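You operate a simulated robot arm through the tools that you are given. There is no shell and no other tool. Be economical: measure what you need, move in short steps, check, and stop when the job is done.

The job below is to be done with a simulated robot arm. You get a single attempt, and the scene is never put back.

TASK
Pack the yellow tin in the pale box and tape the lid.
Fine: cream tape strip across the shut lid; rub it down with the brown block till its pale patch is gone; block back. Set down upright: brown block. What is to be rubbed or washed off counts as gone when no trace of it is left.

Only the result counts: the job must be done as asked and must still hold three seconds after the hand-in. Knocking over, shifting, dropping, spilling or breaking anything else fails it. Lids that push on must go on centred and level and be pressed home; caps that screw on are set level and turned clockwise until they are tight.

THE ROBOT
A 7-joint arm with a two-finger parallel gripper, fixed in place. Base frame: the origin is at the foot of the arm, x ahead of it, y to its left, z up; the work surface is at about z = 850. Readings come in mm, degrees, newtons and seconds.
With the tool pointing down near the work surface it reaches from about 360 to 780 mm from the base axis. Its first joint turns from -166.0 to 166.0 degrees. Payload 3.91 kg.
Tool frame: the origin (TCP) lies between the finger pads and is the grasp point; the fingertips stand 30 mm ahead of it; z points along the fingers, y is the line along which they close. Largest opening 110 mm; finger width 20, thickness 10; the body of the gripper, 48 by 112 mm, starts 55 mm behind the TCP.
Orientation is that of the tool frame in the base frame, as [roll, pitch, yaw] about the fixed x, y, z axes, in that order (R = Rz(yaw) Ry(pitch) Rx(roll)). With the fingers straight down and closing along the base's y, the tool's x points along the base's -x, its y along +y and its z along -z.

THE INTERFACE
- The arm moves only by the tool jog_arm. Its argument "increments" is a list of rows, each a list of 2 entries, a list of its own where there are three numbers: the shift along the tool's x, y, z in mm, then the turn, a rotation vector about the tool's x, y, z in degrees. In form: [[[tx, ty, tz], [wx, wy, wz]], ...]. A call has 1 to 20 rows; each row is the pose to reach, as a shift and turn from the pose commanded when the call began, along the tool's axes at that moment. "claw" is the opening, from 0 (shut) to 1 (fully open), set as the call begins (left out, the last holds). A row lasts 0.2 s, in which the tool goes at most 50 mm and 8.6 degrees; a call with a longer step from one row to the next is refused whole, and so is a gripper value outside its range. Where a pose cannot be reached the arm comes as near as it can. A force on the tool above 40 N (or 10 N above the force at the start of the call, whichever is more), or a blocked arm, ends the call early, and 0.2 s more pass. Each finger travels about 153 mm/s and halts on what it meets, pressing with about 27 N; the grip force reading is that of the motor and also rises with nothing between the fingers. The clock runs only during rows and for 0.2 s after the last one: add rows that repeat a pose to give the fingers time. The reply holds the time, the measured pose of the TCP, the force on the tool along the base axes, the opening and the grip force, in the units named above and with some noise, with the torque about the TCP (base axes, N m) and any sound that the robot's microphone picked up.
- Cameras (640 x 400 px; columns grow to the right, rows downward): "scene" is fixed at [397.4, 501, 1459.3]; the picture's right is [-1.00, 0.08, 0.00], its down [0.06, 0.82, -0.57] and it looks along [-0.04, -0.56, -0.82] (base axes); focal length 214 px, centre (320, 200). "wrist" rides on the gripper at [77, 7, -114] in the tool frame; the picture's right is [-0.09, 1.00, 0.00], its down [-0.80, -0.07, -0.59] and it looks along [-0.59, -0.05, 0.80] (tool axes); focal length 270 px, centre (320, 200). There is no depth. A picture from a camera that has moved, and an enlarged one, comes with that camera's place and axes in the base frame and with its lens.
- get_image(camera): a new picture of that camera. The clock stands still meanwhile.
- lift_body(by): slides the trunk up (or, below 0, down) by that many mm; the arm rides with it, the base frame stays. It gives what a move gives, with no picture.
- inspect(camera, box): a new picture of the part [left, top, right, bottom] of that camera's present view, enlarged. The clock stands still meanwhile.
- finish_job(): hands the job in; it is judged then, once.

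Go step by step. Nothing tells you positions but the pictures and the camera data: compare them with the known pose of the tool, close in by small moves and look again before you grip or let go. The budget is 120 turns and 76 pictures, counting those below and the enlarged ones. Unless the task says otherwise, let go and move clear before handing in, and close with one line.

The tools are called after "Emit:" as name(argument=value, ...) on one line, values as JSON. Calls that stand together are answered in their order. jog_arm: Moves the arm, as the interface text tells. Its arguments: {"type":"object","properties":{"increments":{"type":"array"},"claw":{"type":"number"}},"required":["increments"]} The other tools are called the same way: lift_body (by) slides the trunk up or down; get_image (camera) takes a picture; inspect (camera, box) takes an enlarged picture of a part of a camera's view; finish_job () hands the job in.

At the start:

```text
t: 0.0
tcp_pos: [342.2, 320.3, 1283.7]
orientation: [179.9, 0.0, 180.0]
wrist_force: [0.2, -0.3, 0.8]
wrist_torque: [-0.02, 0.03, 0.03]
opening: 110.0
finger_force: 0.0
trunk travel left (down, up): [-575.0, 35.0]
```

scene: 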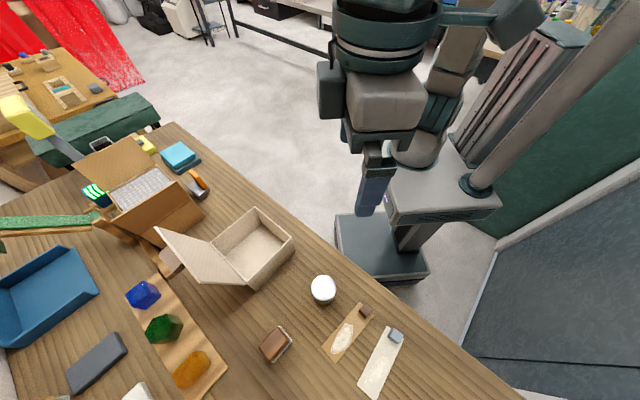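
wrist: 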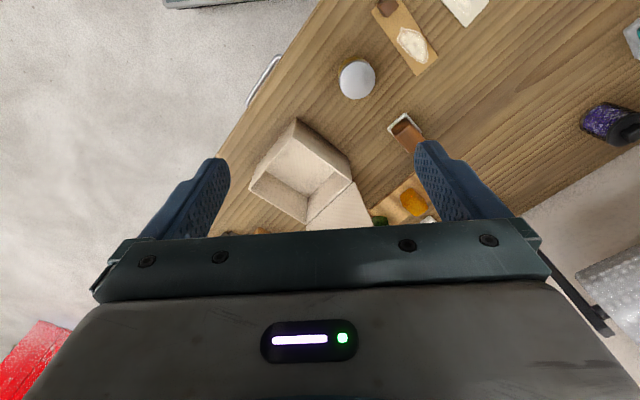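

I'll look closer at the objects on the table: an open pale box with a hinged lid, a white-topped tin, a brown block, and two tape strips on backings.

Emit:
inspect(camera="scene", box=[240, 250, 440, 400])

Emit:
inspect(camera="scene", box=[60, 120, 320, 300])

Emit:
inspect(camera="scene", box=[0, 220, 240, 400])

```text
2.67 times, centred on (340, 325) of scene
camera zoom: at [397.4, 501.0, 1459.3], right [-1.0, 0.08, 0.0], down [0.06, 0.82, -0.57], along [-0.04, -0.56, -0.82], focal length 572 px, centre (267, -133)
```

zoom: 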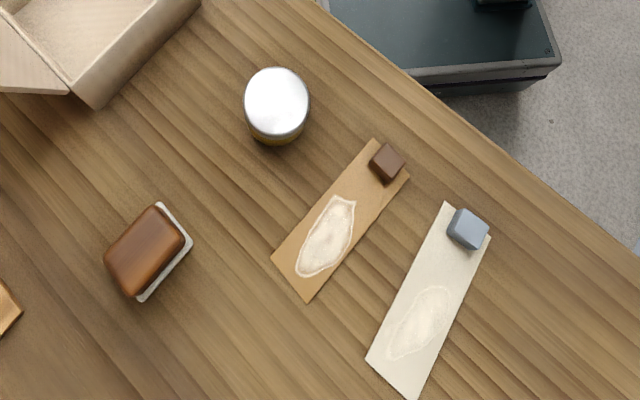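

```text
2.22 times, centred on (190, 210) of scene
camera zoom: at [397.4, 501.0, 1459.3], right [-1.0, 0.08, 0.0], down [0.06, 0.82, -0.57], along [-0.04, -0.56, -0.82], focal length 477 px, centre (609, 178)
```

zoom: 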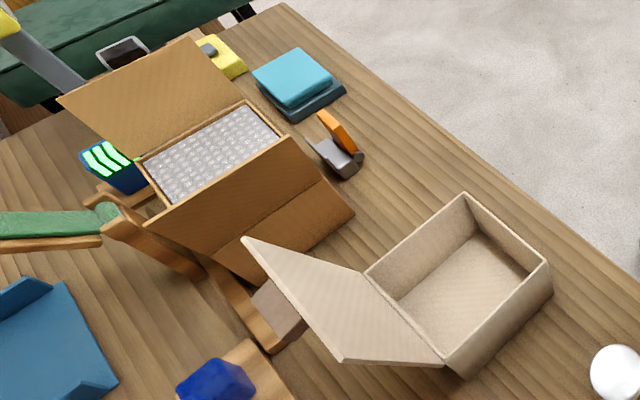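

```text
2.22 times, centred on (120, 310) of scene
camera zoom: at [397.4, 501.0, 1459.3], right [-1.0, 0.08, 0.0], down [0.06, 0.82, -0.57], along [-0.04, -0.56, -0.82], focal length 477 px, centre (764, -44)
```

zoom: 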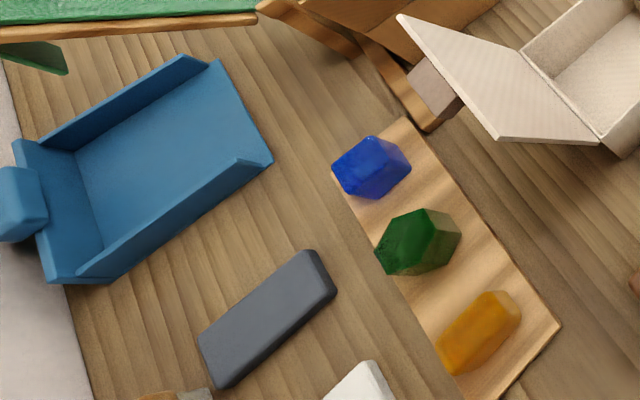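

The yellow tin should be near (380, 382), the cream strip near (263, 541), the brown block near (497, 491) and the box near (566, 249). I'll move down and look with the wrist camera to refine these.

Emit:
jog_arm(increments=[[[0, 0, 45], [0, 0, 0]], [[0, 0, 90], [0, 0, 0]], [[0, 0, 135], [0, 0, 0]], [[0, 20, 170], [0, 0, 0]], [[0, 40, 200], [0, 0, 0]], [[0, 40, 200], [0, 0, 0]]])

Emit:
get_image(camera="wrist")

```text
t: 1.4
tcp_pos: [342.9, 358.5, 1081.3]
orientation: [-179.9, 0.0, 179.9]
wrist_force: [-0.3, -0.9, -0.5]
wrist_torque: [-0.03, 0.01, 0.0]
opening: 109.8
finger_force: 0.0
trunk travel left (down, up): [-575.0, 35.0]
```

```text
70 pictures are left
camera wrist: at [265.6, 365.1, 1196.8], right [0.09, 1.0, 0.0], down [0.8, -0.07, 0.59], along [0.59, -0.05, -0.8], focal length 270 px, centre (320, 200)
```

wrist: 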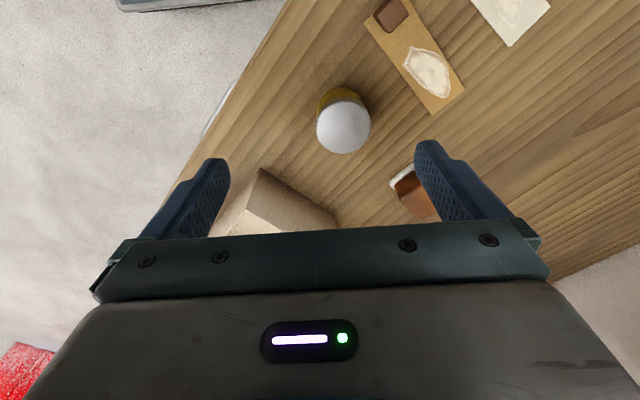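

The wrist and scene views agree: tin top is about (384, 383, 900), diameter about 60. I'll hover above it and check.

Emit:
jog_arm(increments=[[[-20, 12, 40], [0, 0, 0]], [[-41, 25, 80], [0, 0, 0]], [[-41, 25, 115], [0, 0, 0]], [[-41, 25, 115], [0, 0, 0]]])

Emit:
get_image(camera="wrist")

```text
t: 2.4
tcp_pos: [385.7, 384.9, 967.4]
orientation: [-180.0, 0.0, -179.9]
wrist_force: [-0.3, -0.1, 0.2]
wrist_torque: [-0.03, -0.04, 0.01]
opening: 109.8
finger_force: 0.0
trunk travel left (down, up): [-575.0, 35.0]
```

```text
69 pictures are left
camera wrist: at [308.1, 391.8, 1081.6], right [0.09, 1.0, 0.0], down [0.8, -0.07, 0.59], along [0.59, -0.05, -0.8], focal length 270 px, centre (320, 200)
```

wrist: 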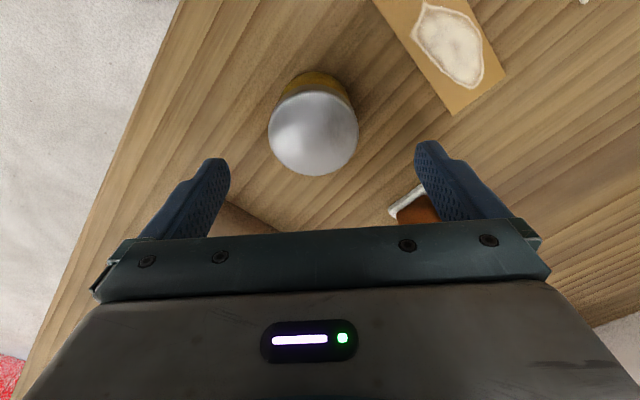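

Tin centre is about (382.5, 381), 50 tall. I'll lower around it with the fingers open, then close.

Emit:
jog_arm(increments=[[[3, -4, 20], [0, 0, 0]], [[3, -4, 40], [0, 0, 0]], [[3, -4, 60], [0, 0, 0]], [[3, -4, 80], [0, 0, 0]], [[3, -4, 82], [0, 0, 0]]])

Emit:
jog_arm(increments=[[[0, 0, 0], [0, 0, 0]], [[0, 0, 0], [0, 0, 0]], [[0, 0, 0], [0, 0, 0]]], claw=0.3)

Emit:
get_image(camera="wrist")

```text
t: 3.6
tcp_pos: [383.5, 382.7, 887.7]
orientation: [-180.0, 0.1, -179.9]
wrist_force: [0.1, -0.2, -0.3]
wrist_torque: [-0.01, -0.01, -0.06]
opening: 110.1
finger_force: 0.0
trunk travel left (down, up): [-575.0, 35.0]
```

```text
t: 4.4
tcp_pos: [381.9, 383.2, 887.2]
orientation: [180.0, 0.0, 179.9]
wrist_force: [0.1, -0.3, 0.4]
wrist_torque: [0.03, 0.0, -0.03]
opening: 61.3
finger_force: 27.0
trunk travel left (down, up): [-575.0, 35.0]
```

```text
68 pictures are left
camera wrist: at [305.6, 388.6, 1002.1], right [0.09, 1.0, 0.0], down [0.8, -0.07, 0.59], along [0.59, -0.05, -0.8], focal length 270 px, centre (320, 200)
```

wrist: 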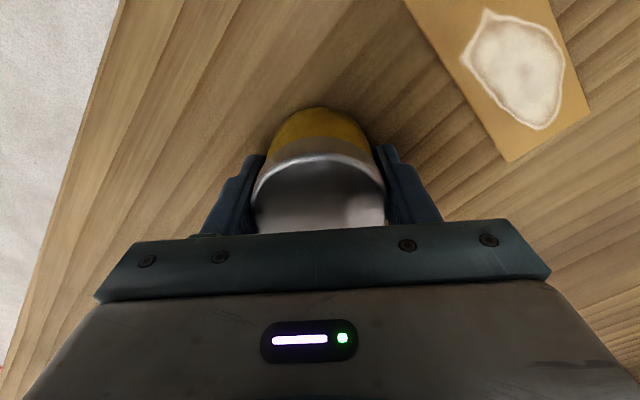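

Gripped (61 mm). I'll lift and carry it toward the box, stopping short to look.

Emit:
jog_arm(increments=[[[0, 0, -25], [0, 0, 0]], [[0, 0, -70], [0, 0, 0]], [[0, 0, -115], [0, 0, 0]], [[0, 0, -160], [0, 0, 0]], [[0, 0, -190], [0, 0, 0]], [[-35, -33, -190], [0, 0, 0]], [[-70, -66, -190], [0, 0, 0]], [[-105, -99, -190], [0, 0, 0]], [[-138, -133, -190], [0, 0, 0]], [[-138, -133, -190], [0, 0, 0]]])

Emit:
get_image(camera="wrist")

Emit:
get_image(camera="scene")

```text
t: 6.6
tcp_pos: [519.2, 249.7, 1078.2]
orientation: [180.0, 0.0, -179.9]
wrist_force: [0.6, -0.6, -1.6]
wrist_torque: [0.01, -0.02, -0.03]
opening: 61.3
finger_force: 27.1
trunk travel left (down, up): [-575.0, 35.0]
```

```text
67 pictures are left
camera wrist: at [442.2, 256.5, 1193.9], right [0.09, 1.0, 0.0], down [0.8, -0.07, 0.59], along [0.59, -0.05, -0.8], focal length 270 px, centre (320, 200)
```

wrist: 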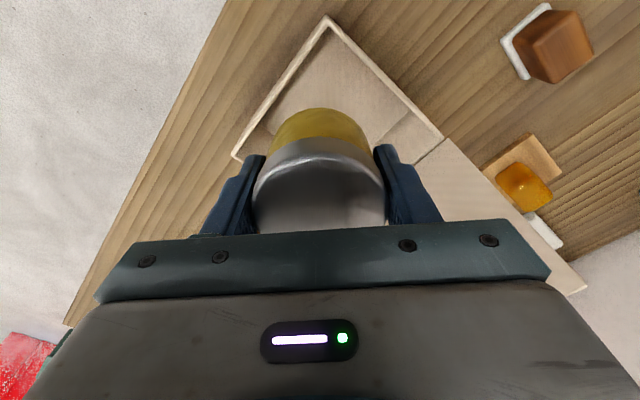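

```text
66 pictures are left
```

scene: 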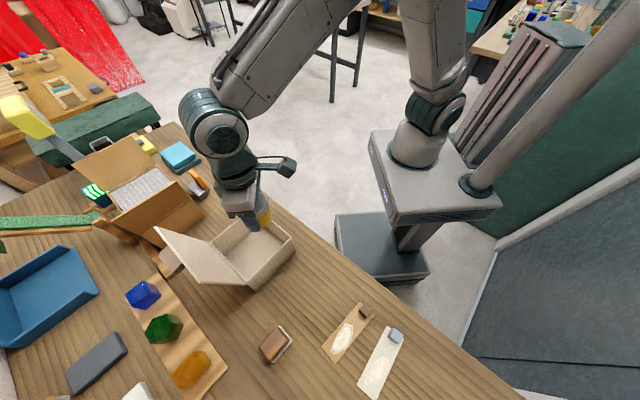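

Triangulating both views: box rim at z≈940, corners about (452,261), (563,366), (563,155), (670,258); centre ≈ (563,260). I'll place the tin at the centre, approaching slowly.

Emit:
jog_arm(increments=[[[-22, 5, 0], [0, 0, 0]], [[-43, 10, 0], [0, 0, 0]], [[-43, 10, 40], [0, 0, 0]], [[-43, 10, 80], [0, 0, 0]], [[-43, 10, 120], [0, 0, 0]], [[-43, 10, 150], [0, 0, 0]], [[-43, 10, 170], [0, 0, 0]], [[-43, 10, 176], [0, 0, 0]], [[-43, 10, 180], [0, 0, 0]], [[-43, 10, 183], [0, 0, 0]], [[-43, 10, 183], [0, 0, 0]]])

Emit:
inspect(camera="scene", box=[140, 160, 320, 300])

```text
t: 9.0
tcp_pos: [563.4, 258.8, 893.0]
orientation: [-180.0, 0.0, -180.0]
wrist_force: [0.8, -0.2, -1.4]
wrist_torque: [-0.02, 0.0, -0.02]
opening: 61.2
finger_force: 27.3
trunk travel left (down, up): [-575.0, 35.0]
```

```text
2.86 times, centred on (230, 230) of scene
camera zoom: at [397.4, 501.0, 1459.3], right [-1.0, 0.08, 0.0], down [0.06, 0.82, -0.57], along [-0.04, -0.56, -0.82], focal length 613 px, centre (577, 114)
```

zoom: 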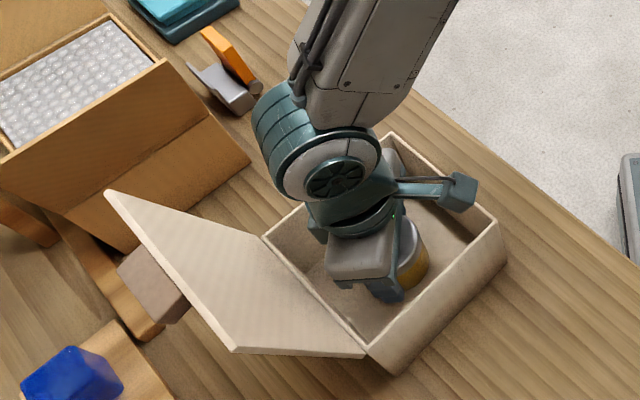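

Tin is inside, not yet at floor. Lower in small steps until contact shows.

Emit:
jog_arm(increments=[[[0, 0, 1], [0, 0, 0]], [[0, 0, 2], [0, 0, 0]], [[0, 0, 3], [0, 0, 0]], [[0, 0, 3], [0, 0, 0]]])

```text
t: 10.0
tcp_pos: [561.9, 259.1, 890.2]
orientation: [-179.9, 0.1, 179.9]
wrist_force: [1.6, 1.6, 8.0]
wrist_torque: [0.01, 0.15, -0.1]
opening: 61.3
finger_force: 27.3
trunk travel left (down, up): [-575.0, 35.0]
```

Contact force rose to 8 N, so the tin is on the box floor. Release and rise clear.

Emit:
jog_arm(increments=[[[0, 0, -0.5], [0, 0, 0]], [[0, 0, -0.5], [0, 0, 0]], [[0, 0, -0.5], [0, 0, 0]], [[0, 0, -30], [0, 0, 0]], [[0, 0, -70], [0, 0, 0]], [[0, 0, -115], [0, 0, 0]], [[0, 0, -160], [0, 0, 0]], [[45, 0, -200], [0, 0, 0]], [[45, 0, -200], [0, 0, 0]]], claw=0.8)

Emit:
get_image(camera="wrist")

Emit:
inspect(camera="scene", box=[100, 160, 320, 300])

```text
refused: row 8 steps farther than a row can; nothing moved
```

```text
64 pictures are left
camera wrist: at [485.5, 265.2, 1006.7], right [0.09, 1.0, 0.0], down [0.8, -0.07, 0.6], along [0.59, -0.05, -0.8], focal length 270 px, centre (320, 200)
```

wrist: 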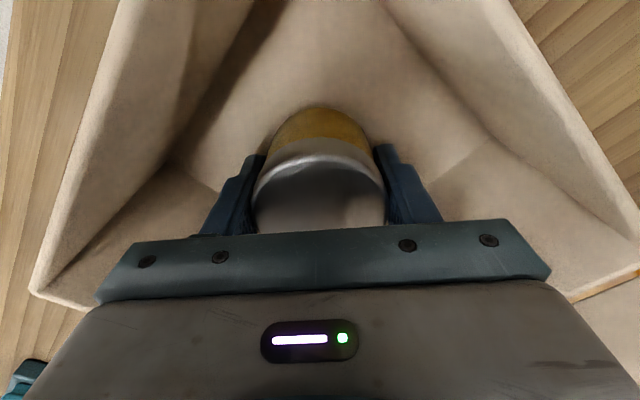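

```text
2.86 times, centred on (210, 230) of scene
camera zoom: at [397.4, 501.0, 1459.3], right [-1.0, 0.08, 0.0], down [0.06, 0.82, -0.57], along [-0.04, -0.56, -0.82], focal length 613 px, centre (634, 114)
```

zoom: 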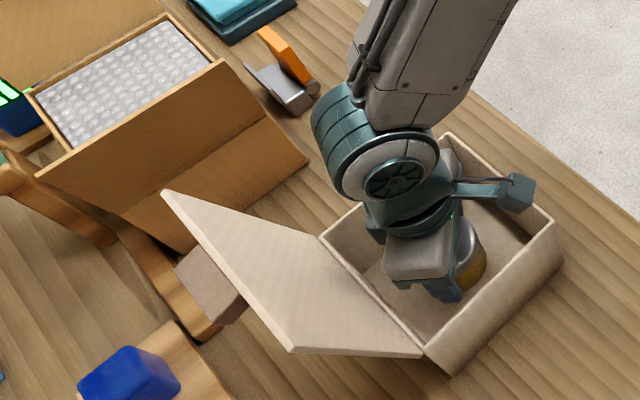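

The step was too long in one row; the tin sits inside with clear room. Retrying the release with smaller steps.

Emit:
jog_arm(increments=[[[0, 0, -0.5], [0, 0, 0]], [[0, 0, -0.5], [0, 0, 0]], [[0, 0, -0.5], [0, 0, 0]], [[0, 0, -30], [0, 0, 0]], [[0, 0, -70], [0, 0, 0]], [[0, 0, -115], [0, 0, 0]], [[0, 0, -160], [0, 0, 0]], [[20, 0, -200], [0, 0, 0]], [[45, 0, -220], [0, 0, 0]], [[45, 0, -220], [0, 0, 0]]], claw=0.8)

Emit:
get_image(camera="wrist")

Emit:
inspect(camera="scene", box=[100, 160, 320, 300])

```text
t: 12.2
tcp_pos: [517.8, 259.6, 1109.8]
orientation: [179.9, -0.1, 179.9]
wrist_force: [-0.8, 0.4, 0.5]
wrist_torque: [0.0, -0.02, 0.01]
opening: 88.2
finger_force: 0.0
trunk travel left (down, up): [-575.0, 35.0]
```

```text
62 pictures are left
camera wrist: at [441.1, 265.7, 1225.1], right [0.09, 1.0, 0.0], down [0.8, -0.07, 0.59], along [0.59, -0.05, -0.8], focal length 270 px, centre (320, 200)
```

wrist: 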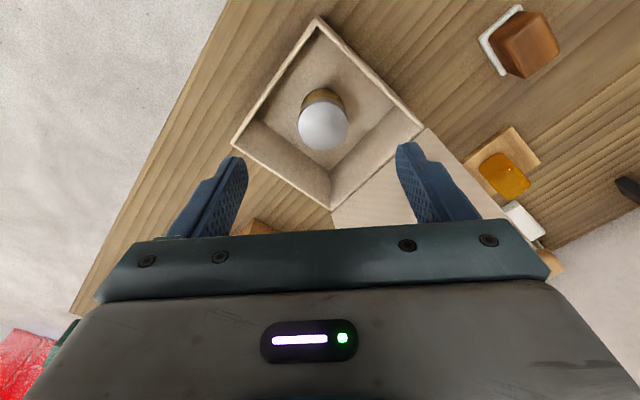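

```text
2.86 times, centred on (210, 230) of scene
camera zoom: at [397.4, 501.0, 1459.3], right [-1.0, 0.08, 0.0], down [0.06, 0.82, -0.57], along [-0.04, -0.56, -0.82], focal length 613 px, centre (634, 114)
```

zoom: 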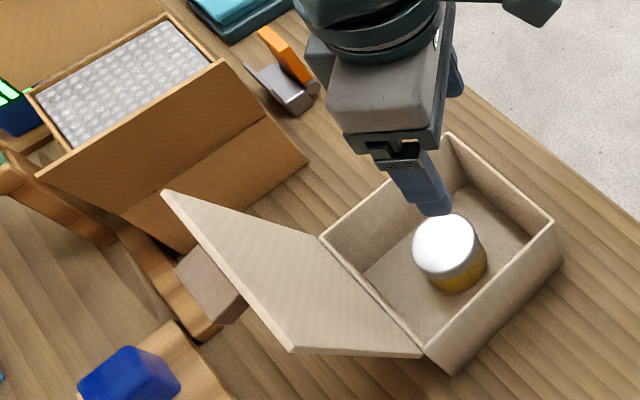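

The tin stands in the box. The lid leans about 15° past vertical, with its top edge near (646, 342, 1090). I'll rotate so the fingers straddle the lid edge (closing along the outward normal) and hover above it first.

Emit:
jog_arm(increments=[[[-10, 6, -20], [0, 0, 7.5]], [[-30, 18, -45], [0, 0, 15]], [[-55, 34, -50], [0, 0, 22.5]], [[-80, 49, -50], [0, 0, 30]], [[-105, 64, -50], [0, 0, 37.5]], [[-128, 80, -50], [0, 0, 45]], [[-128, 80, -50], [0, 0, 45]]], claw=0.45)

Emit:
get_image(camera="wrist")

Emit:
inspect(camera="scene", box=[100, 100, 320, 300])

```text
t: 13.8
tcp_pos: [645.4, 340.5, 1161.7]
orientation: [180.0, 0.0, 134.9]
wrist_force: [-0.3, -0.9, -0.2]
wrist_torque: [-0.01, 0.01, 0.02]
opening: 49.4
finger_force: 0.1
trunk travel left (down, up): [-575.0, 35.0]
```

```text
60 pictures are left
camera wrist: at [596.9, 399.0, 1277.0], right [0.77, 0.64, 0.0], down [0.52, -0.62, 0.59], along [0.38, -0.46, -0.8], focal length 270 px, centre (320, 200)
```

wrist: 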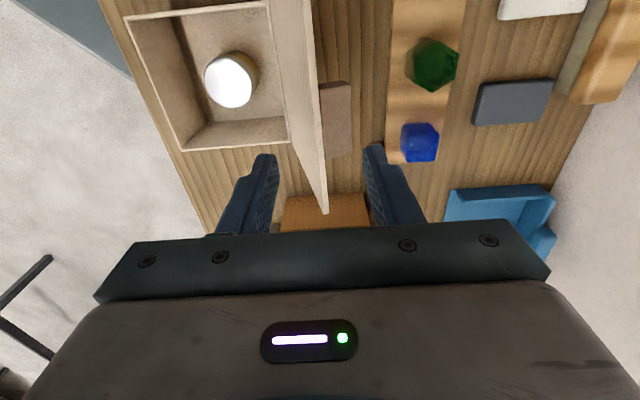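

```text
2.00 times, centred on (210, 200) of scene
camera zoom: at [397.4, 501.0, 1459.3], right [-1.0, 0.08, 0.0], down [0.06, 0.82, -0.57], along [-0.04, -0.56, -0.82], focal length 429 px, centre (540, 200)
```

zoom: 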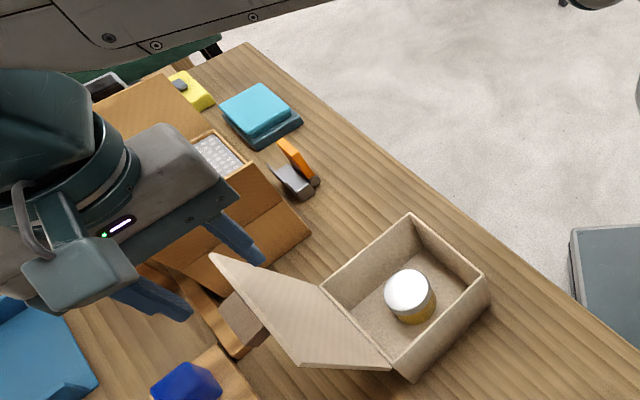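

The lid edge lies midway between the fingers as predicted. Descend to overlap the edge by ~18 mm.

Emit:
jog_arm(increments=[[[0, 0, 20], [0, 0, 0]], [[0, 0, 40], [0, 0, 0]], [[0, 0, 60], [0, 0, 0]], [[0, 0, 60], [0, 0, 0]]])

Emit:
get_image(camera="wrist")

```text
t: 14.8
tcp_pos: [646.5, 338.8, 1102.5]
orientation: [-180.0, 0.0, 135.0]
wrist_force: [0.0, 0.6, -0.1]
wrist_torque: [-0.03, 0.0, 0.04]
opening: 49.6
finger_force: 0.0
trunk travel left (down, up): [-575.0, 35.0]
```

```text
58 pictures are left
camera wrist: at [597.3, 397.9, 1218.4], right [0.77, 0.64, 0.0], down [0.52, -0.62, 0.59], along [0.38, -0.46, -0.8], focal length 270 px, centre (320, 200)
```

wrist: 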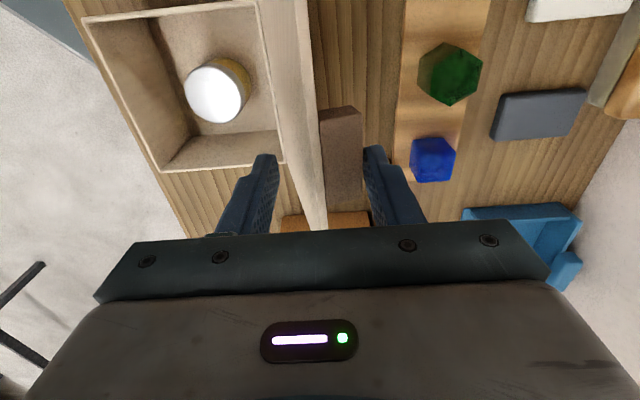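

Straddling the lid. Now push it slowly inward to about vertical.

Emit:
jog_arm(increments=[[[0, -10, 0], [0, 0, 0]], [[0, -20, 0], [0, 0, 0]], [[0, -28, 0], [0, 0, 0]], [[0, -36, 0], [0, 0, 0]], [[0, -44, 0], [0, 0, 0]], [[0, -52, 0], [0, 0, 0]], [[0, -60, 0], [0, 0, 0]], [[0, -66, 0], [0, 0, 0]], [[0, -66, 0], [0, 0, 0]]])

Emit:
inspect(camera="scene", box=[100, 100, 320, 300])

Emit:
get_image(camera="wrist")

```text
t: 16.8
tcp_pos: [598.6, 291.4, 1101.4]
orientation: [-179.9, 0.0, 135.0]
wrist_force: [-0.7, 0.5, -0.2]
wrist_torque: [0.02, 0.0, -0.02]
opening: 49.4
finger_force: 0.2
trunk travel left (down, up): [-575.0, 35.0]
```

```text
2.00 times, centred on (210, 200) of scene
camera zoom: at [397.4, 501.0, 1459.3], right [-1.0, 0.08, 0.0], down [0.06, 0.82, -0.57], along [-0.04, -0.56, -0.82], focal length 429 px, centre (540, 200)
```

zoom: 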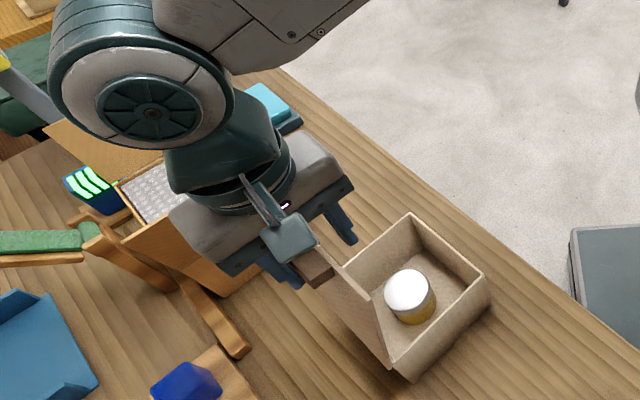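

```text
56 pictures are left
camera wrist: at [549.2, 351.0, 1216.6], right [0.77, 0.64, 0.0], down [0.52, -0.62, 0.59], along [0.38, -0.46, -0.8], focal length 270 px, centre (320, 200)
```

wrist: 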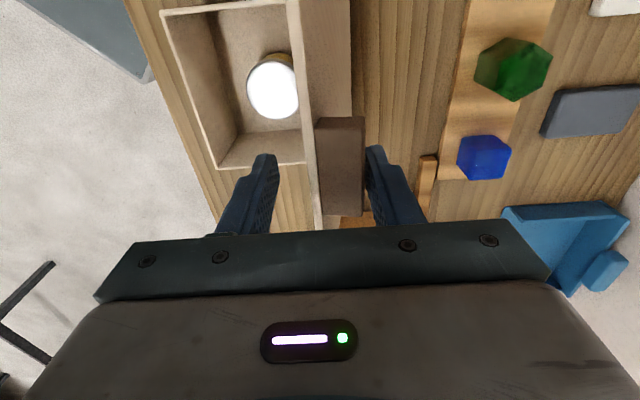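

The brown piece moves with the lid, so it seems attached to it. A closer look before pushing on.

Emit:
inspect(camera="wrist", box=[200, 60, 440, 240])

Emit:
inspect(camera="scene", box=[200, 190, 320, 300])

```text
2.22 times, centred on (320, 150) of wrist
camera zoom: at [549.2, 351.0, 1216.6], right [0.77, 0.64, 0.0], down [0.52, -0.62, 0.59], along [0.38, -0.46, -0.8], focal length 601 px, centre (320, 311)
```

zoom: 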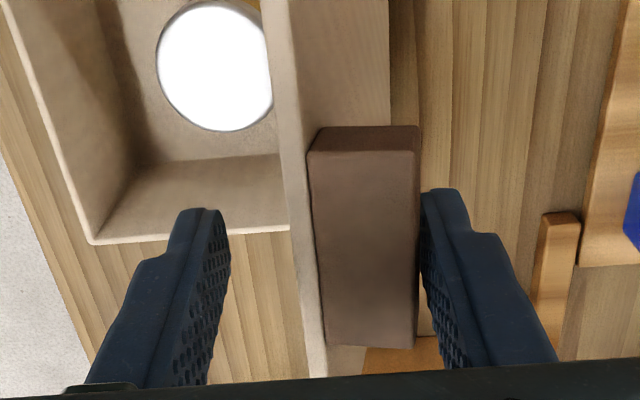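

```text
3.64 times, centred on (260, 245) of scene
camera zoom: at [397.4, 501.0, 1459.3], right [-1.0, 0.08, 0.0], down [0.06, 0.82, -0.57], along [-0.04, -0.56, -0.82], focal length 780 px, centre (538, 36)
```

zoom: 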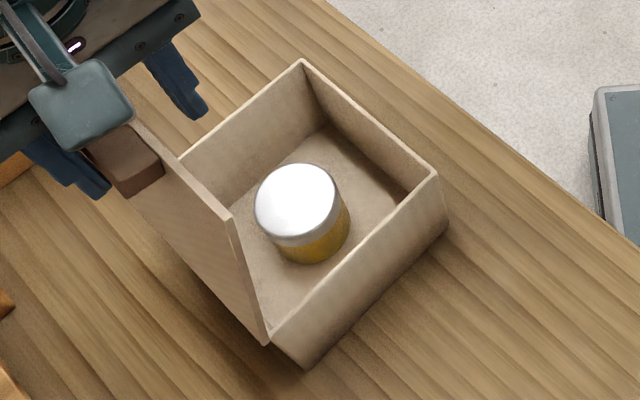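

The lid has a grip block on its outer face near the front edge; the finger is pushing on it, lid near vertical. Continue pushing along the arc.

Emit:
jog_arm(increments=[[[0, -10, 0], [0, 0, 0]], [[0, -20, 2], [0, 0, 0]], [[0, -30, 5], [0, 0, 0]], [[0, -40, 9], [0, 0, 0]], [[0, -40, 9], [0, 0, 0]]])

Emit:
inspect(camera="scene", box=[140, 120, 320, 300])

```text
t: 18.0
tcp_pos: [570.0, 263.7, 1091.8]
orientation: [-179.9, 0.0, 135.0]
wrist_force: [-0.3, 0.0, 0.2]
wrist_torque: [0.0, -0.03, 0.0]
opening: 49.7
finger_force: 0.2
trunk travel left (down, up): [-575.0, 35.0]
```

```text
2.22 times, centred on (230, 210) of scene
camera zoom: at [397.4, 501.0, 1459.3], right [-1.0, 0.08, 0.0], down [0.06, 0.82, -0.57], along [-0.04, -0.56, -0.82], focal length 477 px, centre (520, 178)
```

zoom: 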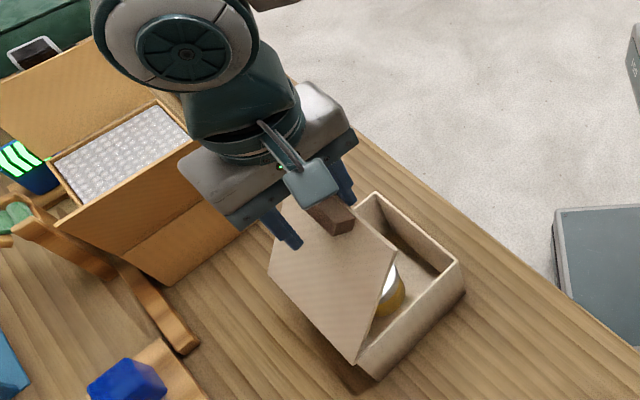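

The lid has passed vertical and is leaning in. I'll wait briefly to see whether it closes on its own.

Emit:
jog_arm(increments=[[[0, 0, 0], [0, 0, 0]], [[0, 0, 0], [0, 0, 0]], [[0, 0, 0], [0, 0, 0]]])

Emit:
inspect(camera="scene", box=[140, 120, 320, 300])

Emit:
get_image(camera="wrist")

```text
t: 18.8
tcp_pos: [569.7, 264.2, 1090.3]
orientation: [-180.0, 0.0, 134.9]
wrist_force: [-0.2, 0.4, -0.1]
wrist_torque: [-0.01, -0.03, -0.02]
opening: 49.2
finger_force: 0.2
trunk travel left (down, up): [-575.0, 35.0]
```

```text
2.22 times, centred on (230, 210) of scene
camera zoom: at [397.4, 501.0, 1459.3], right [-1.0, 0.08, 0.0], down [0.06, 0.82, -0.57], along [-0.04, -0.56, -0.82], focal length 477 px, centre (520, 178)
```

zoom: 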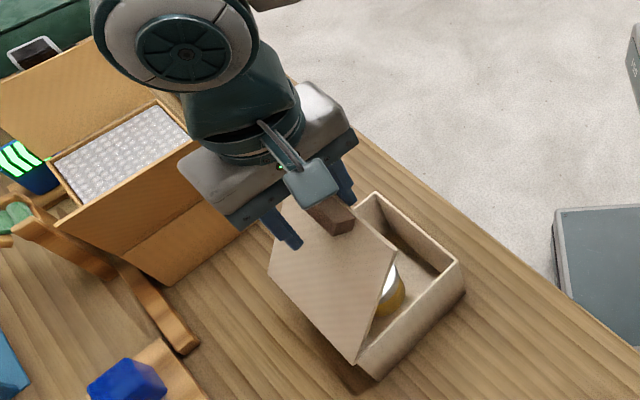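

```text
51 pictures are left
camera wrist: at [520.2, 322.7, 1206.5], right [0.77, 0.64, 0.0], down [0.52, -0.62, 0.59], along [0.38, -0.46, -0.8], focal length 270 px, centre (320, 200)
```

wrist: 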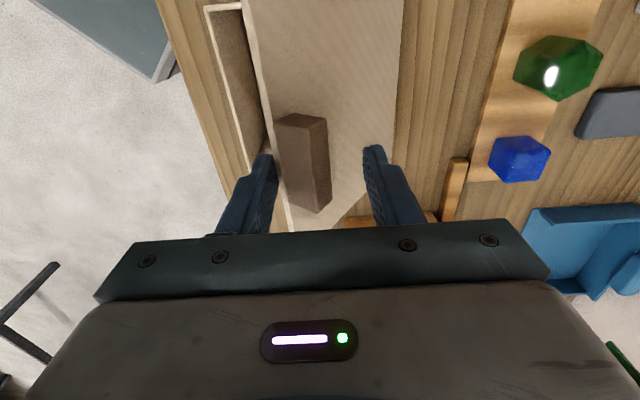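

The inner finger may be holding the lid. I'll raise the hand clear and see.

Emit:
jog_arm(increments=[[[0, 0, -20], [0, 0, 0]], [[0, 0, -45], [0, 0, 0]], [[0, 0, -70], [0, 0, 0]], [[0, 0, -70], [0, 0, 0]], [[0, 0, -70], [0, 0, 0]]])

Emit:
get_image(camera="wrist")

```text
t: 20.0
tcp_pos: [568.5, 263.1, 1162.7]
orientation: [-179.9, -0.1, 135.0]
wrist_force: [-0.4, -0.2, -0.1]
wrist_torque: [0.01, 0.03, 0.03]
opening: 49.5
finger_force: 0.0
trunk travel left (down, up): [-575.0, 35.0]
```

```text
50 pictures are left
camera wrist: at [520.3, 323.0, 1277.3], right [0.77, 0.64, 0.0], down [0.52, -0.62, 0.59], along [0.38, -0.46, -0.8], focal length 270 px, centre (320, 200)
```

wrist: 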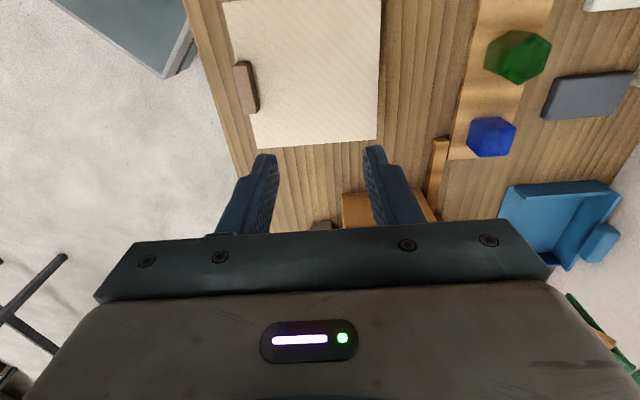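

The lid fell shut. Check it in the scene view, along with the strip and block.

Emit:
inspect(camera="scene", box=[180, 160, 320, 300])

Emit:
inspect(camera="scene", box=[340, 310, 430, 400])

```text
2.86 times, centred on (250, 230) of scene
camera zoom: at [397.4, 501.0, 1459.3], right [-1.0, 0.08, 0.0], down [0.06, 0.82, -0.57], along [-0.04, -0.56, -0.82], focal length 613 px, centre (520, 114)
```

zoom: 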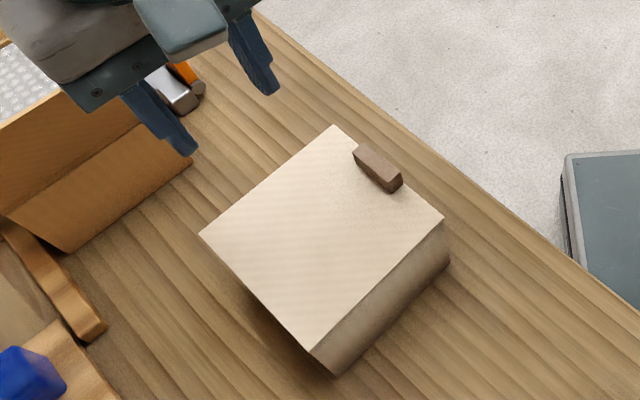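

```text
4.44 times, centred on (385, 355) of scene
camera zoom: at [397.4, 501.0, 1459.3], right [-1.0, 0.08, 0.0], down [0.06, 0.82, -0.57], along [-0.04, -0.56, -0.82], focal length 953 px, centre (31, -489)
```

zoom: 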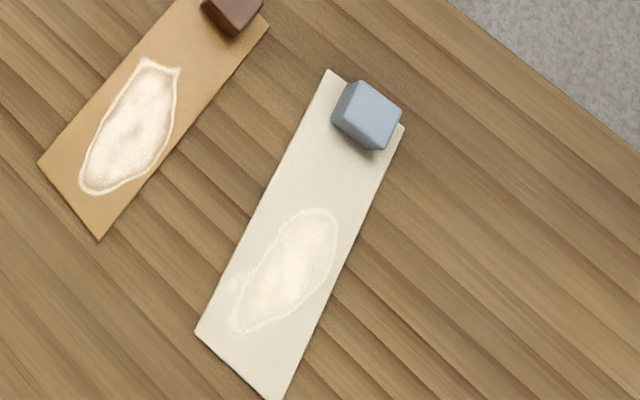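

The lid is shut and flush. The cream strip is about 140×43 mm, running at ≈47°, with its grey tab near (220, 494). I'll go above the tab with the fingers closing along the strip's length.

Emit:
jog_arm(increments=[[[40, -8, 0], [0, 0, 0]], [[82, -16, 0], [0, 0, 0]], [[124, -25, 0], [0, 0, 0]], [[166, -33, 0], [0, 0, 0]], [[208, -41, 0], [0, 0, 0]], [[250, -50, 0], [0, 0, 0]], [[292, -58, 0], [0, 0, 0]], [[334, -66, 10], [0, 0, 0]], [[372, -75, 35], [0, 0, 0]], [[405, -83, 65], [0, 0, -1]], [[409, -83, 110], [0, 0, -2.4]], [[409, -83, 150], [0, 0, -2.4]], [[409, -83, 180], [0, 0, -2.4]], [[409, -83, 180], [0, 0, -2.4]]], claw=0.5)

Emit:
get_image(camera="wrist")

```text
t: 23.0
tcp_pos: [223.3, 495.1, 982.3]
orientation: [-180.0, 0.0, 137.4]
wrist_force: [0.2, 0.8, 0.0]
wrist_torque: [-0.01, 0.02, 0.01]
opening: 55.1
finger_force: 0.0
trunk travel left (down, up): [-575.0, 35.0]
```

```text
47 pictures are left
camera wrist: at [171.0, 552.1, 1096.8], right [0.74, 0.67, 0.0], down [0.54, -0.59, 0.59], along [0.4, -0.44, -0.8], focal length 270 px, centre (320, 200)
```

wrist: 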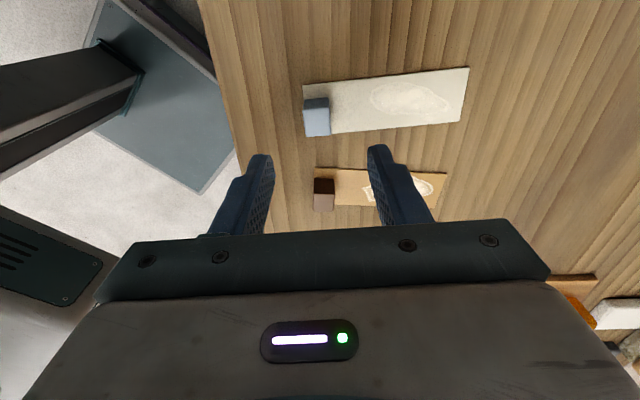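

The tab (22 mm square, about 25 tall) is centred near (223, 491). Descend around it with fingertips a few mm above the strip, then look.

Emit:
jog_arm(increments=[[[-2.5, -3, 30], [0, 0, 0]], [[-2.5, -3, 60], [0, 0, 0]], [[-2.5, -3, 80], [0, 0, 0]], [[-2.5, -3, 94], [0, 0, 0]], [[-2.5, -3, 94], [0, 0, 0]]])

Emit:
get_image(camera="wrist")

```text
t: 24.2
tcp_pos: [223.6, 491.0, 888.0]
orientation: [-180.0, 0.1, 137.5]
wrist_force: [0.7, 0.2, -0.3]
wrist_torque: [0.0, 0.0, -0.01]
opening: 54.9
finger_force: 0.0
trunk travel left (down, up): [-575.0, 35.0]
```

```text
46 pictures are left
camera wrist: at [171.2, 547.3, 1003.0], right [0.74, 0.67, 0.0], down [0.54, -0.59, 0.59], along [0.4, -0.44, -0.8], focal length 270 px, centre (320, 200)
```

wrist: 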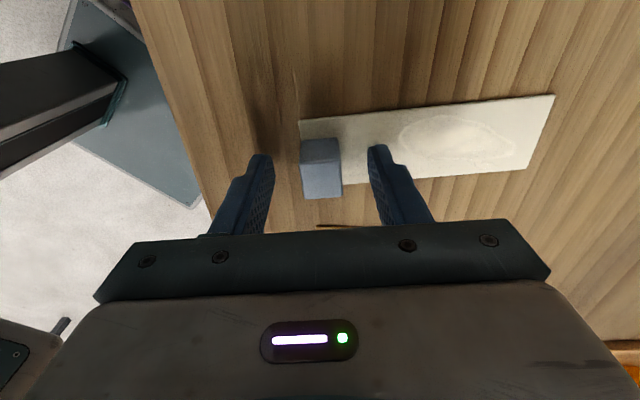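

Tab is centred between the fingers. Close, then lift a little and check how the strip hangs.

Emit:
jog_arm(increments=[[[0, 0, 0], [0, 0, 0]], [[0, 0, 0], [0, 0, 0]], [[0, 0, 0], [0, 0, 0]], [[0, 0, -5], [0, 0, 0]], [[0, 0, -20], [0, 0, 0]], [[0, 0, -45], [0, 0, 0]], [[0, 0, -75], [0, 0, 0]], [[0, 0, -75], [0, 0, 0]]], claw=0.1)

Emit:
get_image(camera="wrist")

Emit:
inspect(camera="scene", box=[300, 260, 480, 400])

```text
t: 26.0
tcp_pos: [221.1, 491.9, 962.0]
orientation: [180.0, 0.0, 137.4]
wrist_force: [-0.3, -0.3, -0.4]
wrist_torque: [0.01, -0.02, 0.01]
opening: 20.4
finger_force: 26.9
trunk travel left (down, up): [-575.0, 35.0]
```

```text
45 pictures are left
camera wrist: at [170.2, 549.0, 1076.3], right [0.74, 0.67, 0.0], down [0.54, -0.59, 0.59], along [0.4, -0.44, -0.8], focal length 270 px, centre (320, 200)
```

wrist: 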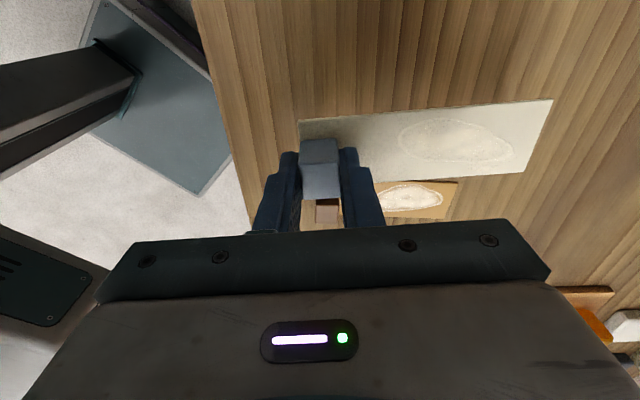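

```text
2.86 times, centred on (390, 330) of scene
camera zoom: at [397.4, 501.0, 1459.3], right [-1.0, 0.08, 0.0], down [0.06, 0.82, -0.57], along [-0.04, -0.56, -0.82], focal length 613 px, centre (120, -171)
```

zoom: 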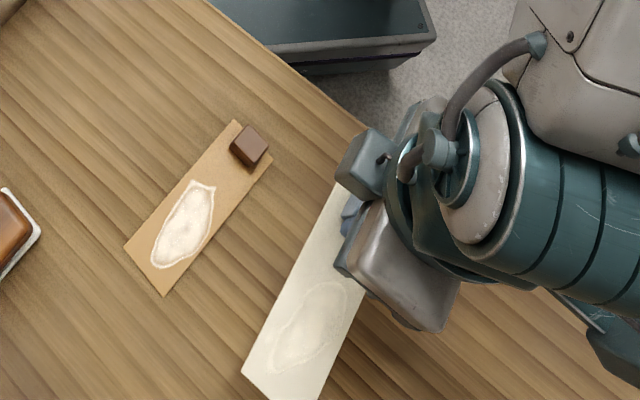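

The strip hangs level from the tab; its centre is 62 mm along tool y from the TCP. Lid centre is ≈(560.5, 258) with edges at 45°. I'll carry it to lie parallel to the hinge, clear of the lid grip, with TCP at (604, 214), hovering high first.

Emit:
jog_arm(increments=[[[0, 0, -30], [0, 0, 0]], [[0, 0, -65], [0, 0, 0]], [[0, 0, -100], [0, 0, 0]], [[-39, 5, -100], [0, 0, -7.3]], [[-78, 9, -100], [0, 0, -14.7]], [[-118, 14, -100], [0, 0, -22]], [[-157, 18, -100], [0, 0, -29.3]], [[-196, 23, -100], [0, 0, -36.7]], [[-235, 27, -100], [0, 0, -44]], [[-274, 32, -100], [0, 0, -51.3]], [[-313, 36, -100], [0, 0, -58.7]], [[-353, 41, -100], [0, 0, -66]], [[-392, 46, -100], [0, 0, -73.3]], [[-431, 50, -100], [0, 0, -80.7]], [[-470, 55, -100], [0, 0, -88]], [[-470, 55, -100], [0, 0, -88]]])

Emit:
get_image(camera="wrist")

Emit:
get_image(camera="scene")

```text
t: 29.4
tcp_pos: [608.0, 212.8, 1063.2]
orientation: [180.0, 0.1, -134.4]
wrist_force: [0.0, 0.0, -0.6]
wrist_torque: [0.01, -0.01, 0.0]
opening: 20.4
finger_force: 27.2
trunk travel left (down, up): [-575.0, 35.0]
```

```text
43 pictures are left
camera wrist: at [548.6, 162.4, 1178.3], right [-0.65, 0.76, 0.0], down [0.61, 0.52, 0.59], along [0.45, 0.39, -0.8], focal length 270 px, centre (320, 200)
```

wrist: 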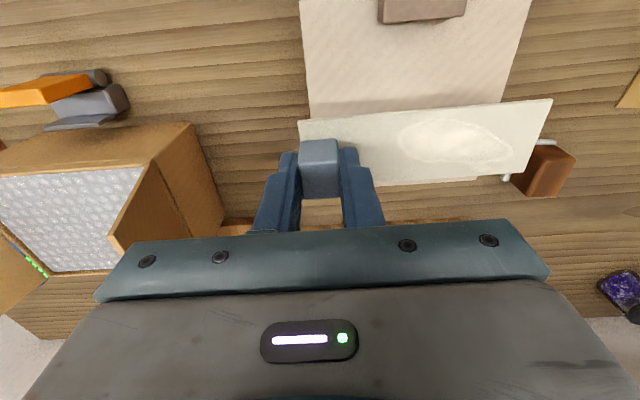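

```text
42 pictures are left
```

scene: 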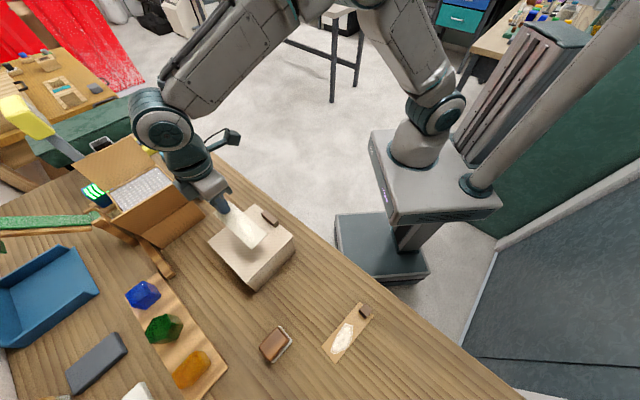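

The strip hovers nearly centred on the lid. I'll shift ~5 mm along tool y, lower to just above the lid, and recheck.

Emit:
jog_arm(increments=[[[2, 5, 25], [0, 0, 0]], [[2, 5, 50], [0, 0, 0]], [[2, 5, 65], [0, 0, 0]], [[2, 5, 71], [0, 0, 0]], [[2, 5, 71], [0, 0, 0]]])

Emit:
get_image(camera="wrist")

Emit:
inspect(camera="scene", box=[180, 160, 320, 300])

```text
t: 30.6
tcp_pos: [600.7, 215.6, 994.1]
orientation: [-179.9, 0.2, -134.7]
wrist_force: [-0.2, -0.1, 7.0]
wrist_torque: [0.17, -0.01, 0.01]
opening: 20.2
finger_force: 26.5
trunk travel left (down, up): [-575.0, 35.0]
```

```text
41 pictures are left
camera wrist: at [541.9, 164.5, 1108.1], right [-0.65, 0.76, 0.0], down [0.61, 0.52, 0.6], along [0.45, 0.39, -0.8], focal length 270 px, centre (320, 200)
```

wrist: 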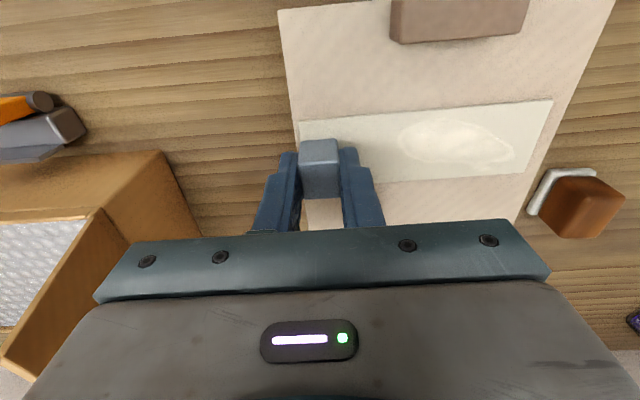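

```text
2.86 times, centred on (250, 230) of scene
camera zoom: at [397.4, 501.0, 1459.3], right [-1.0, 0.08, 0.0], down [0.06, 0.82, -0.57], along [-0.04, -0.56, -0.82], focal length 613 px, centre (520, 114)
```

zoom: 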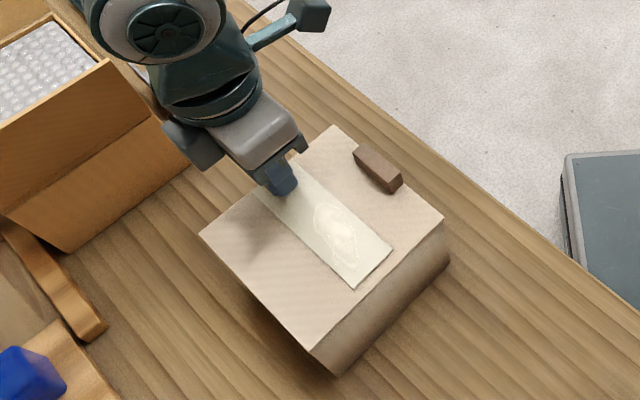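

Contact at 7 N already, so the lid top is near z≈956. The tab end margin is ~2 mm and the other ~9 mm, so I'll lift slightly, shift 3 mm, and set it down again.

Emit:
jog_arm(increments=[[[0, 0, -4], [0, 0, 0]], [[0, 3.5, -4], [0, 0, 0]], [[0, 3.5, -4], [0, 0, 0]], [[0, 3.5, -2], [0, 0, 0]], [[0, 3.5, -1], [0, 0, 0]], [[0, 3.5, -1], [0, 0, 0]]])

Emit:
get_image(camera="wrist")

```text
t: 32.0
tcp_pos: [598.8, 217.9, 993.3]
orientation: [180.0, 0.0, -134.6]
wrist_force: [1.4, 0.8, 1.6]
wrist_torque: [0.09, -0.06, 0.01]
opening: 20.5
finger_force: 27.2
trunk travel left (down, up): [-575.0, 35.0]
```

```text
39 pictures are left
camera wrist: at [539.8, 167.3, 1108.5], right [-0.65, 0.76, 0.0], down [0.61, 0.52, 0.59], along [0.45, 0.39, -0.8], focal length 270 px, centre (320, 200)
```

wrist: 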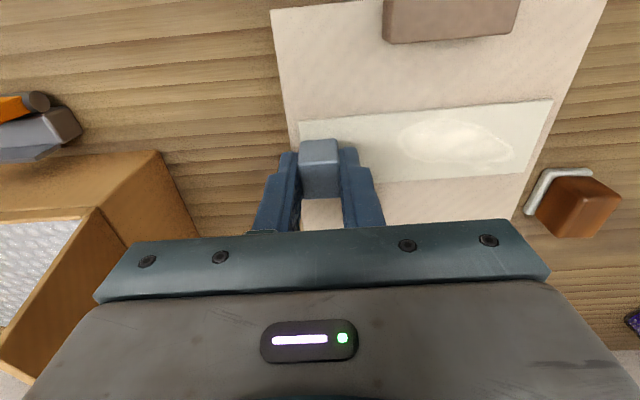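

Now centred with equal margins. Press lightly, release and rise.

Emit:
jog_arm(increments=[[[0, 0, 1], [0, 0, 0]], [[0, 0, 1], [0, 0, 0]]])

Emit:
jog_arm(increments=[[[0, 0, 0], [0, 0, 0]], [[0, 0, 0], [0, 0, 0]], [[0, 0, -20], [0, 0, 0]], [[0, 0, -60], [0, 0, 0]], [[0, 0, -100], [0, 0, 0]], [[0, 0, -100], [0, 0, 0]]], claw=0.4)

Emit:
get_image(camera="wrist")

Emit:
inspect(camera="scene", box=[180, 160, 320, 300])

Emit:
inspect(camera="scene", box=[240, 310, 310, 380])

```text
t: 32.6
tcp_pos: [599.3, 218.0, 992.4]
orientation: [-179.9, 0.1, -134.6]
wrist_force: [1.9, 0.6, 6.5]
wrist_torque: [0.12, -0.01, -0.02]
opening: 20.6
finger_force: 27.0
trunk travel left (down, up): [-575.0, 35.0]
```

```text
t: 34.0
tcp_pos: [598.8, 216.3, 1093.9]
orientation: [-180.0, 0.1, -134.6]
wrist_force: [-1.0, 0.0, -0.2]
wrist_torque: [0.01, -0.01, -0.02]
opening: 44.1
finger_force: 0.1
trunk travel left (down, up): [-575.0, 35.0]
```

```text
38 pictures are left
camera wrist: at [539.6, 166.2, 1210.0], right [-0.65, 0.76, 0.0], down [0.61, 0.52, 0.59], along [0.45, 0.39, -0.8], focal length 270 px, centre (320, 200)
```

wrist: 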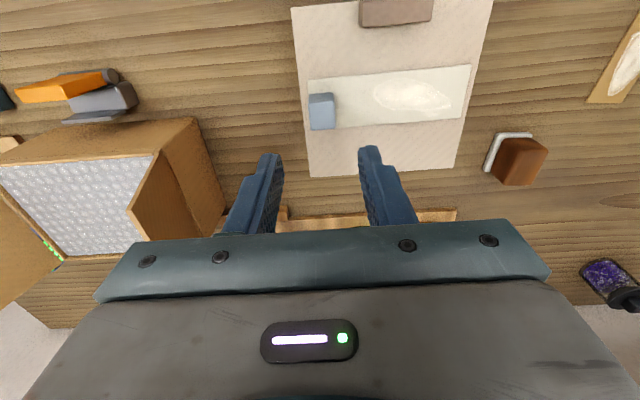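

```text
2.86 times, centred on (250, 230) of scene
camera zoom: at [397.4, 501.0, 1459.3], right [-1.0, 0.08, 0.0], down [0.06, 0.82, -0.57], along [-0.04, -0.56, -0.82], focal length 613 px, centre (520, 114)
```

zoom: 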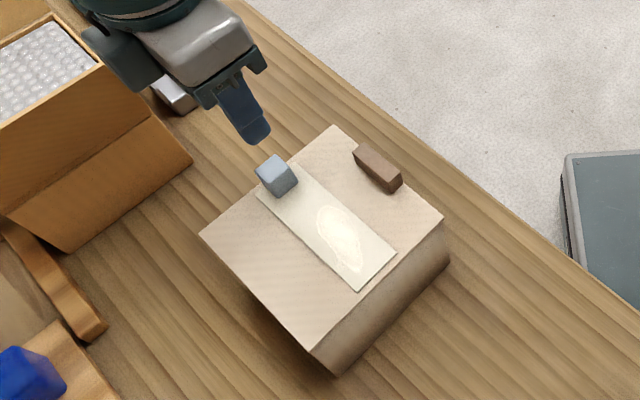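

```text
5.71 times, centred on (275, 345) of scene
camera zoom: at [397.4, 501.0, 1459.3], right [-1.0, 0.08, 0.0], down [0.06, 0.82, -0.57], along [-0.04, -0.56, -0.82], focal length 1226 px, centre (577, -629)
```

zoom: 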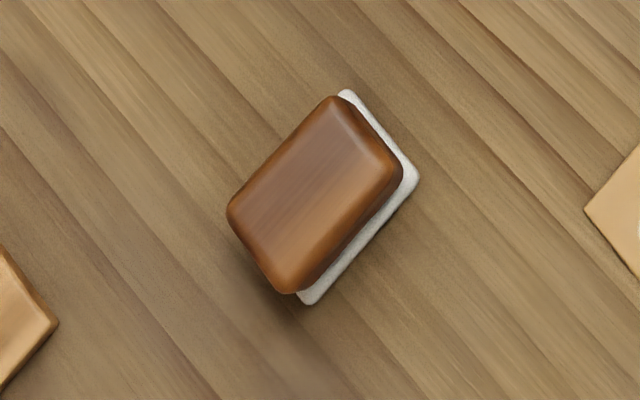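

The strip lies flat, centred and parallel to the hinge. The brown block with its white felt pad is near (500, 488), about 60×46, long axis ≈43°. I'll move above it with the fingers closing across its short side.

Emit:
jog_arm(increments=[[[-18, 37, 0], [0, 0, 0]], [[-36, 75, 0], [0, 0, 0]], [[-54, 112, 0], [0, 0, 0]], [[-71, 149, 0], [0, 0, 0]], [[-89, 187, 0], [0, 0, 0]], [[-107, 224, 0], [0, 0, 0]], [[-124, 261, 10], [0, 0, 0]], [[-124, 261, 55], [0, 0, 0]], [[-124, 261, 100], [0, 0, 0]], [[-124, 261, 100], [0, 0, 0]]], claw=0.75)

Emit:
get_image(camera="wrist")

```text
t: 36.2
tcp_pos: [499.0, 491.4, 991.5]
orientation: [180.0, 0.0, -134.6]
wrist_force: [0.8, 0.2, -0.5]
wrist_torque: [-0.02, 0.01, -0.01]
opening: 82.6
finger_force: 0.1
trunk travel left (down, up): [-575.0, 35.0]
```

```text
35 pictures are left
camera wrist: at [439.8, 439.6, 1107.2], right [-0.65, 0.76, 0.0], down [0.61, 0.52, 0.59], along [0.45, 0.39, -0.8], focal length 270 px, centre (320, 200)
```

wrist: 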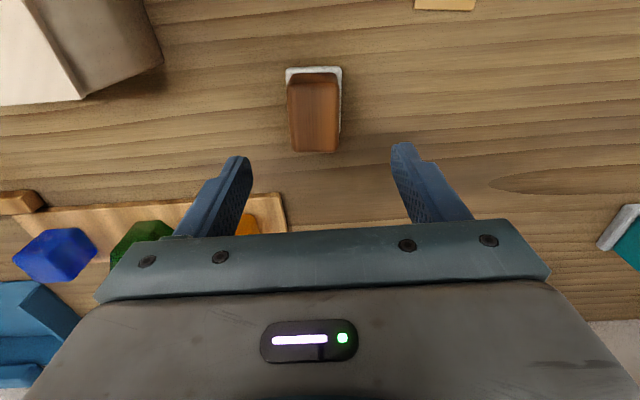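

Block centre ≈(501, 488). Zoom to judge its height and shape.

Emit:
inspect(camera="wrist", box=[260, 50, 370, 170])

```text
3.33 times, centred on (315, 110) of wrist
camera zoom: at [439.8, 439.6, 1107.2], right [-0.65, 0.76, 0.0], down [0.61, 0.52, 0.59], along [0.45, 0.39, -0.8], focal length 901 px, centre (337, 500)
```

zoom: 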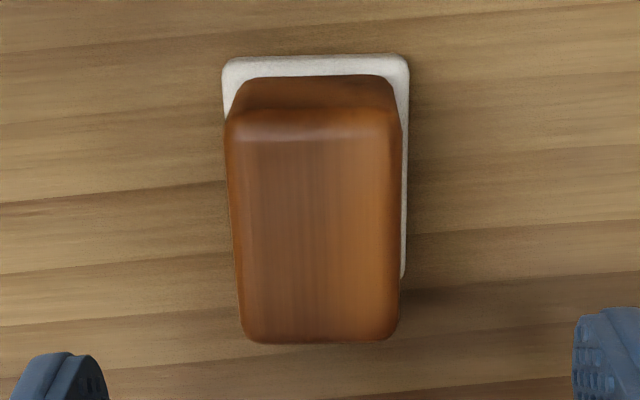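

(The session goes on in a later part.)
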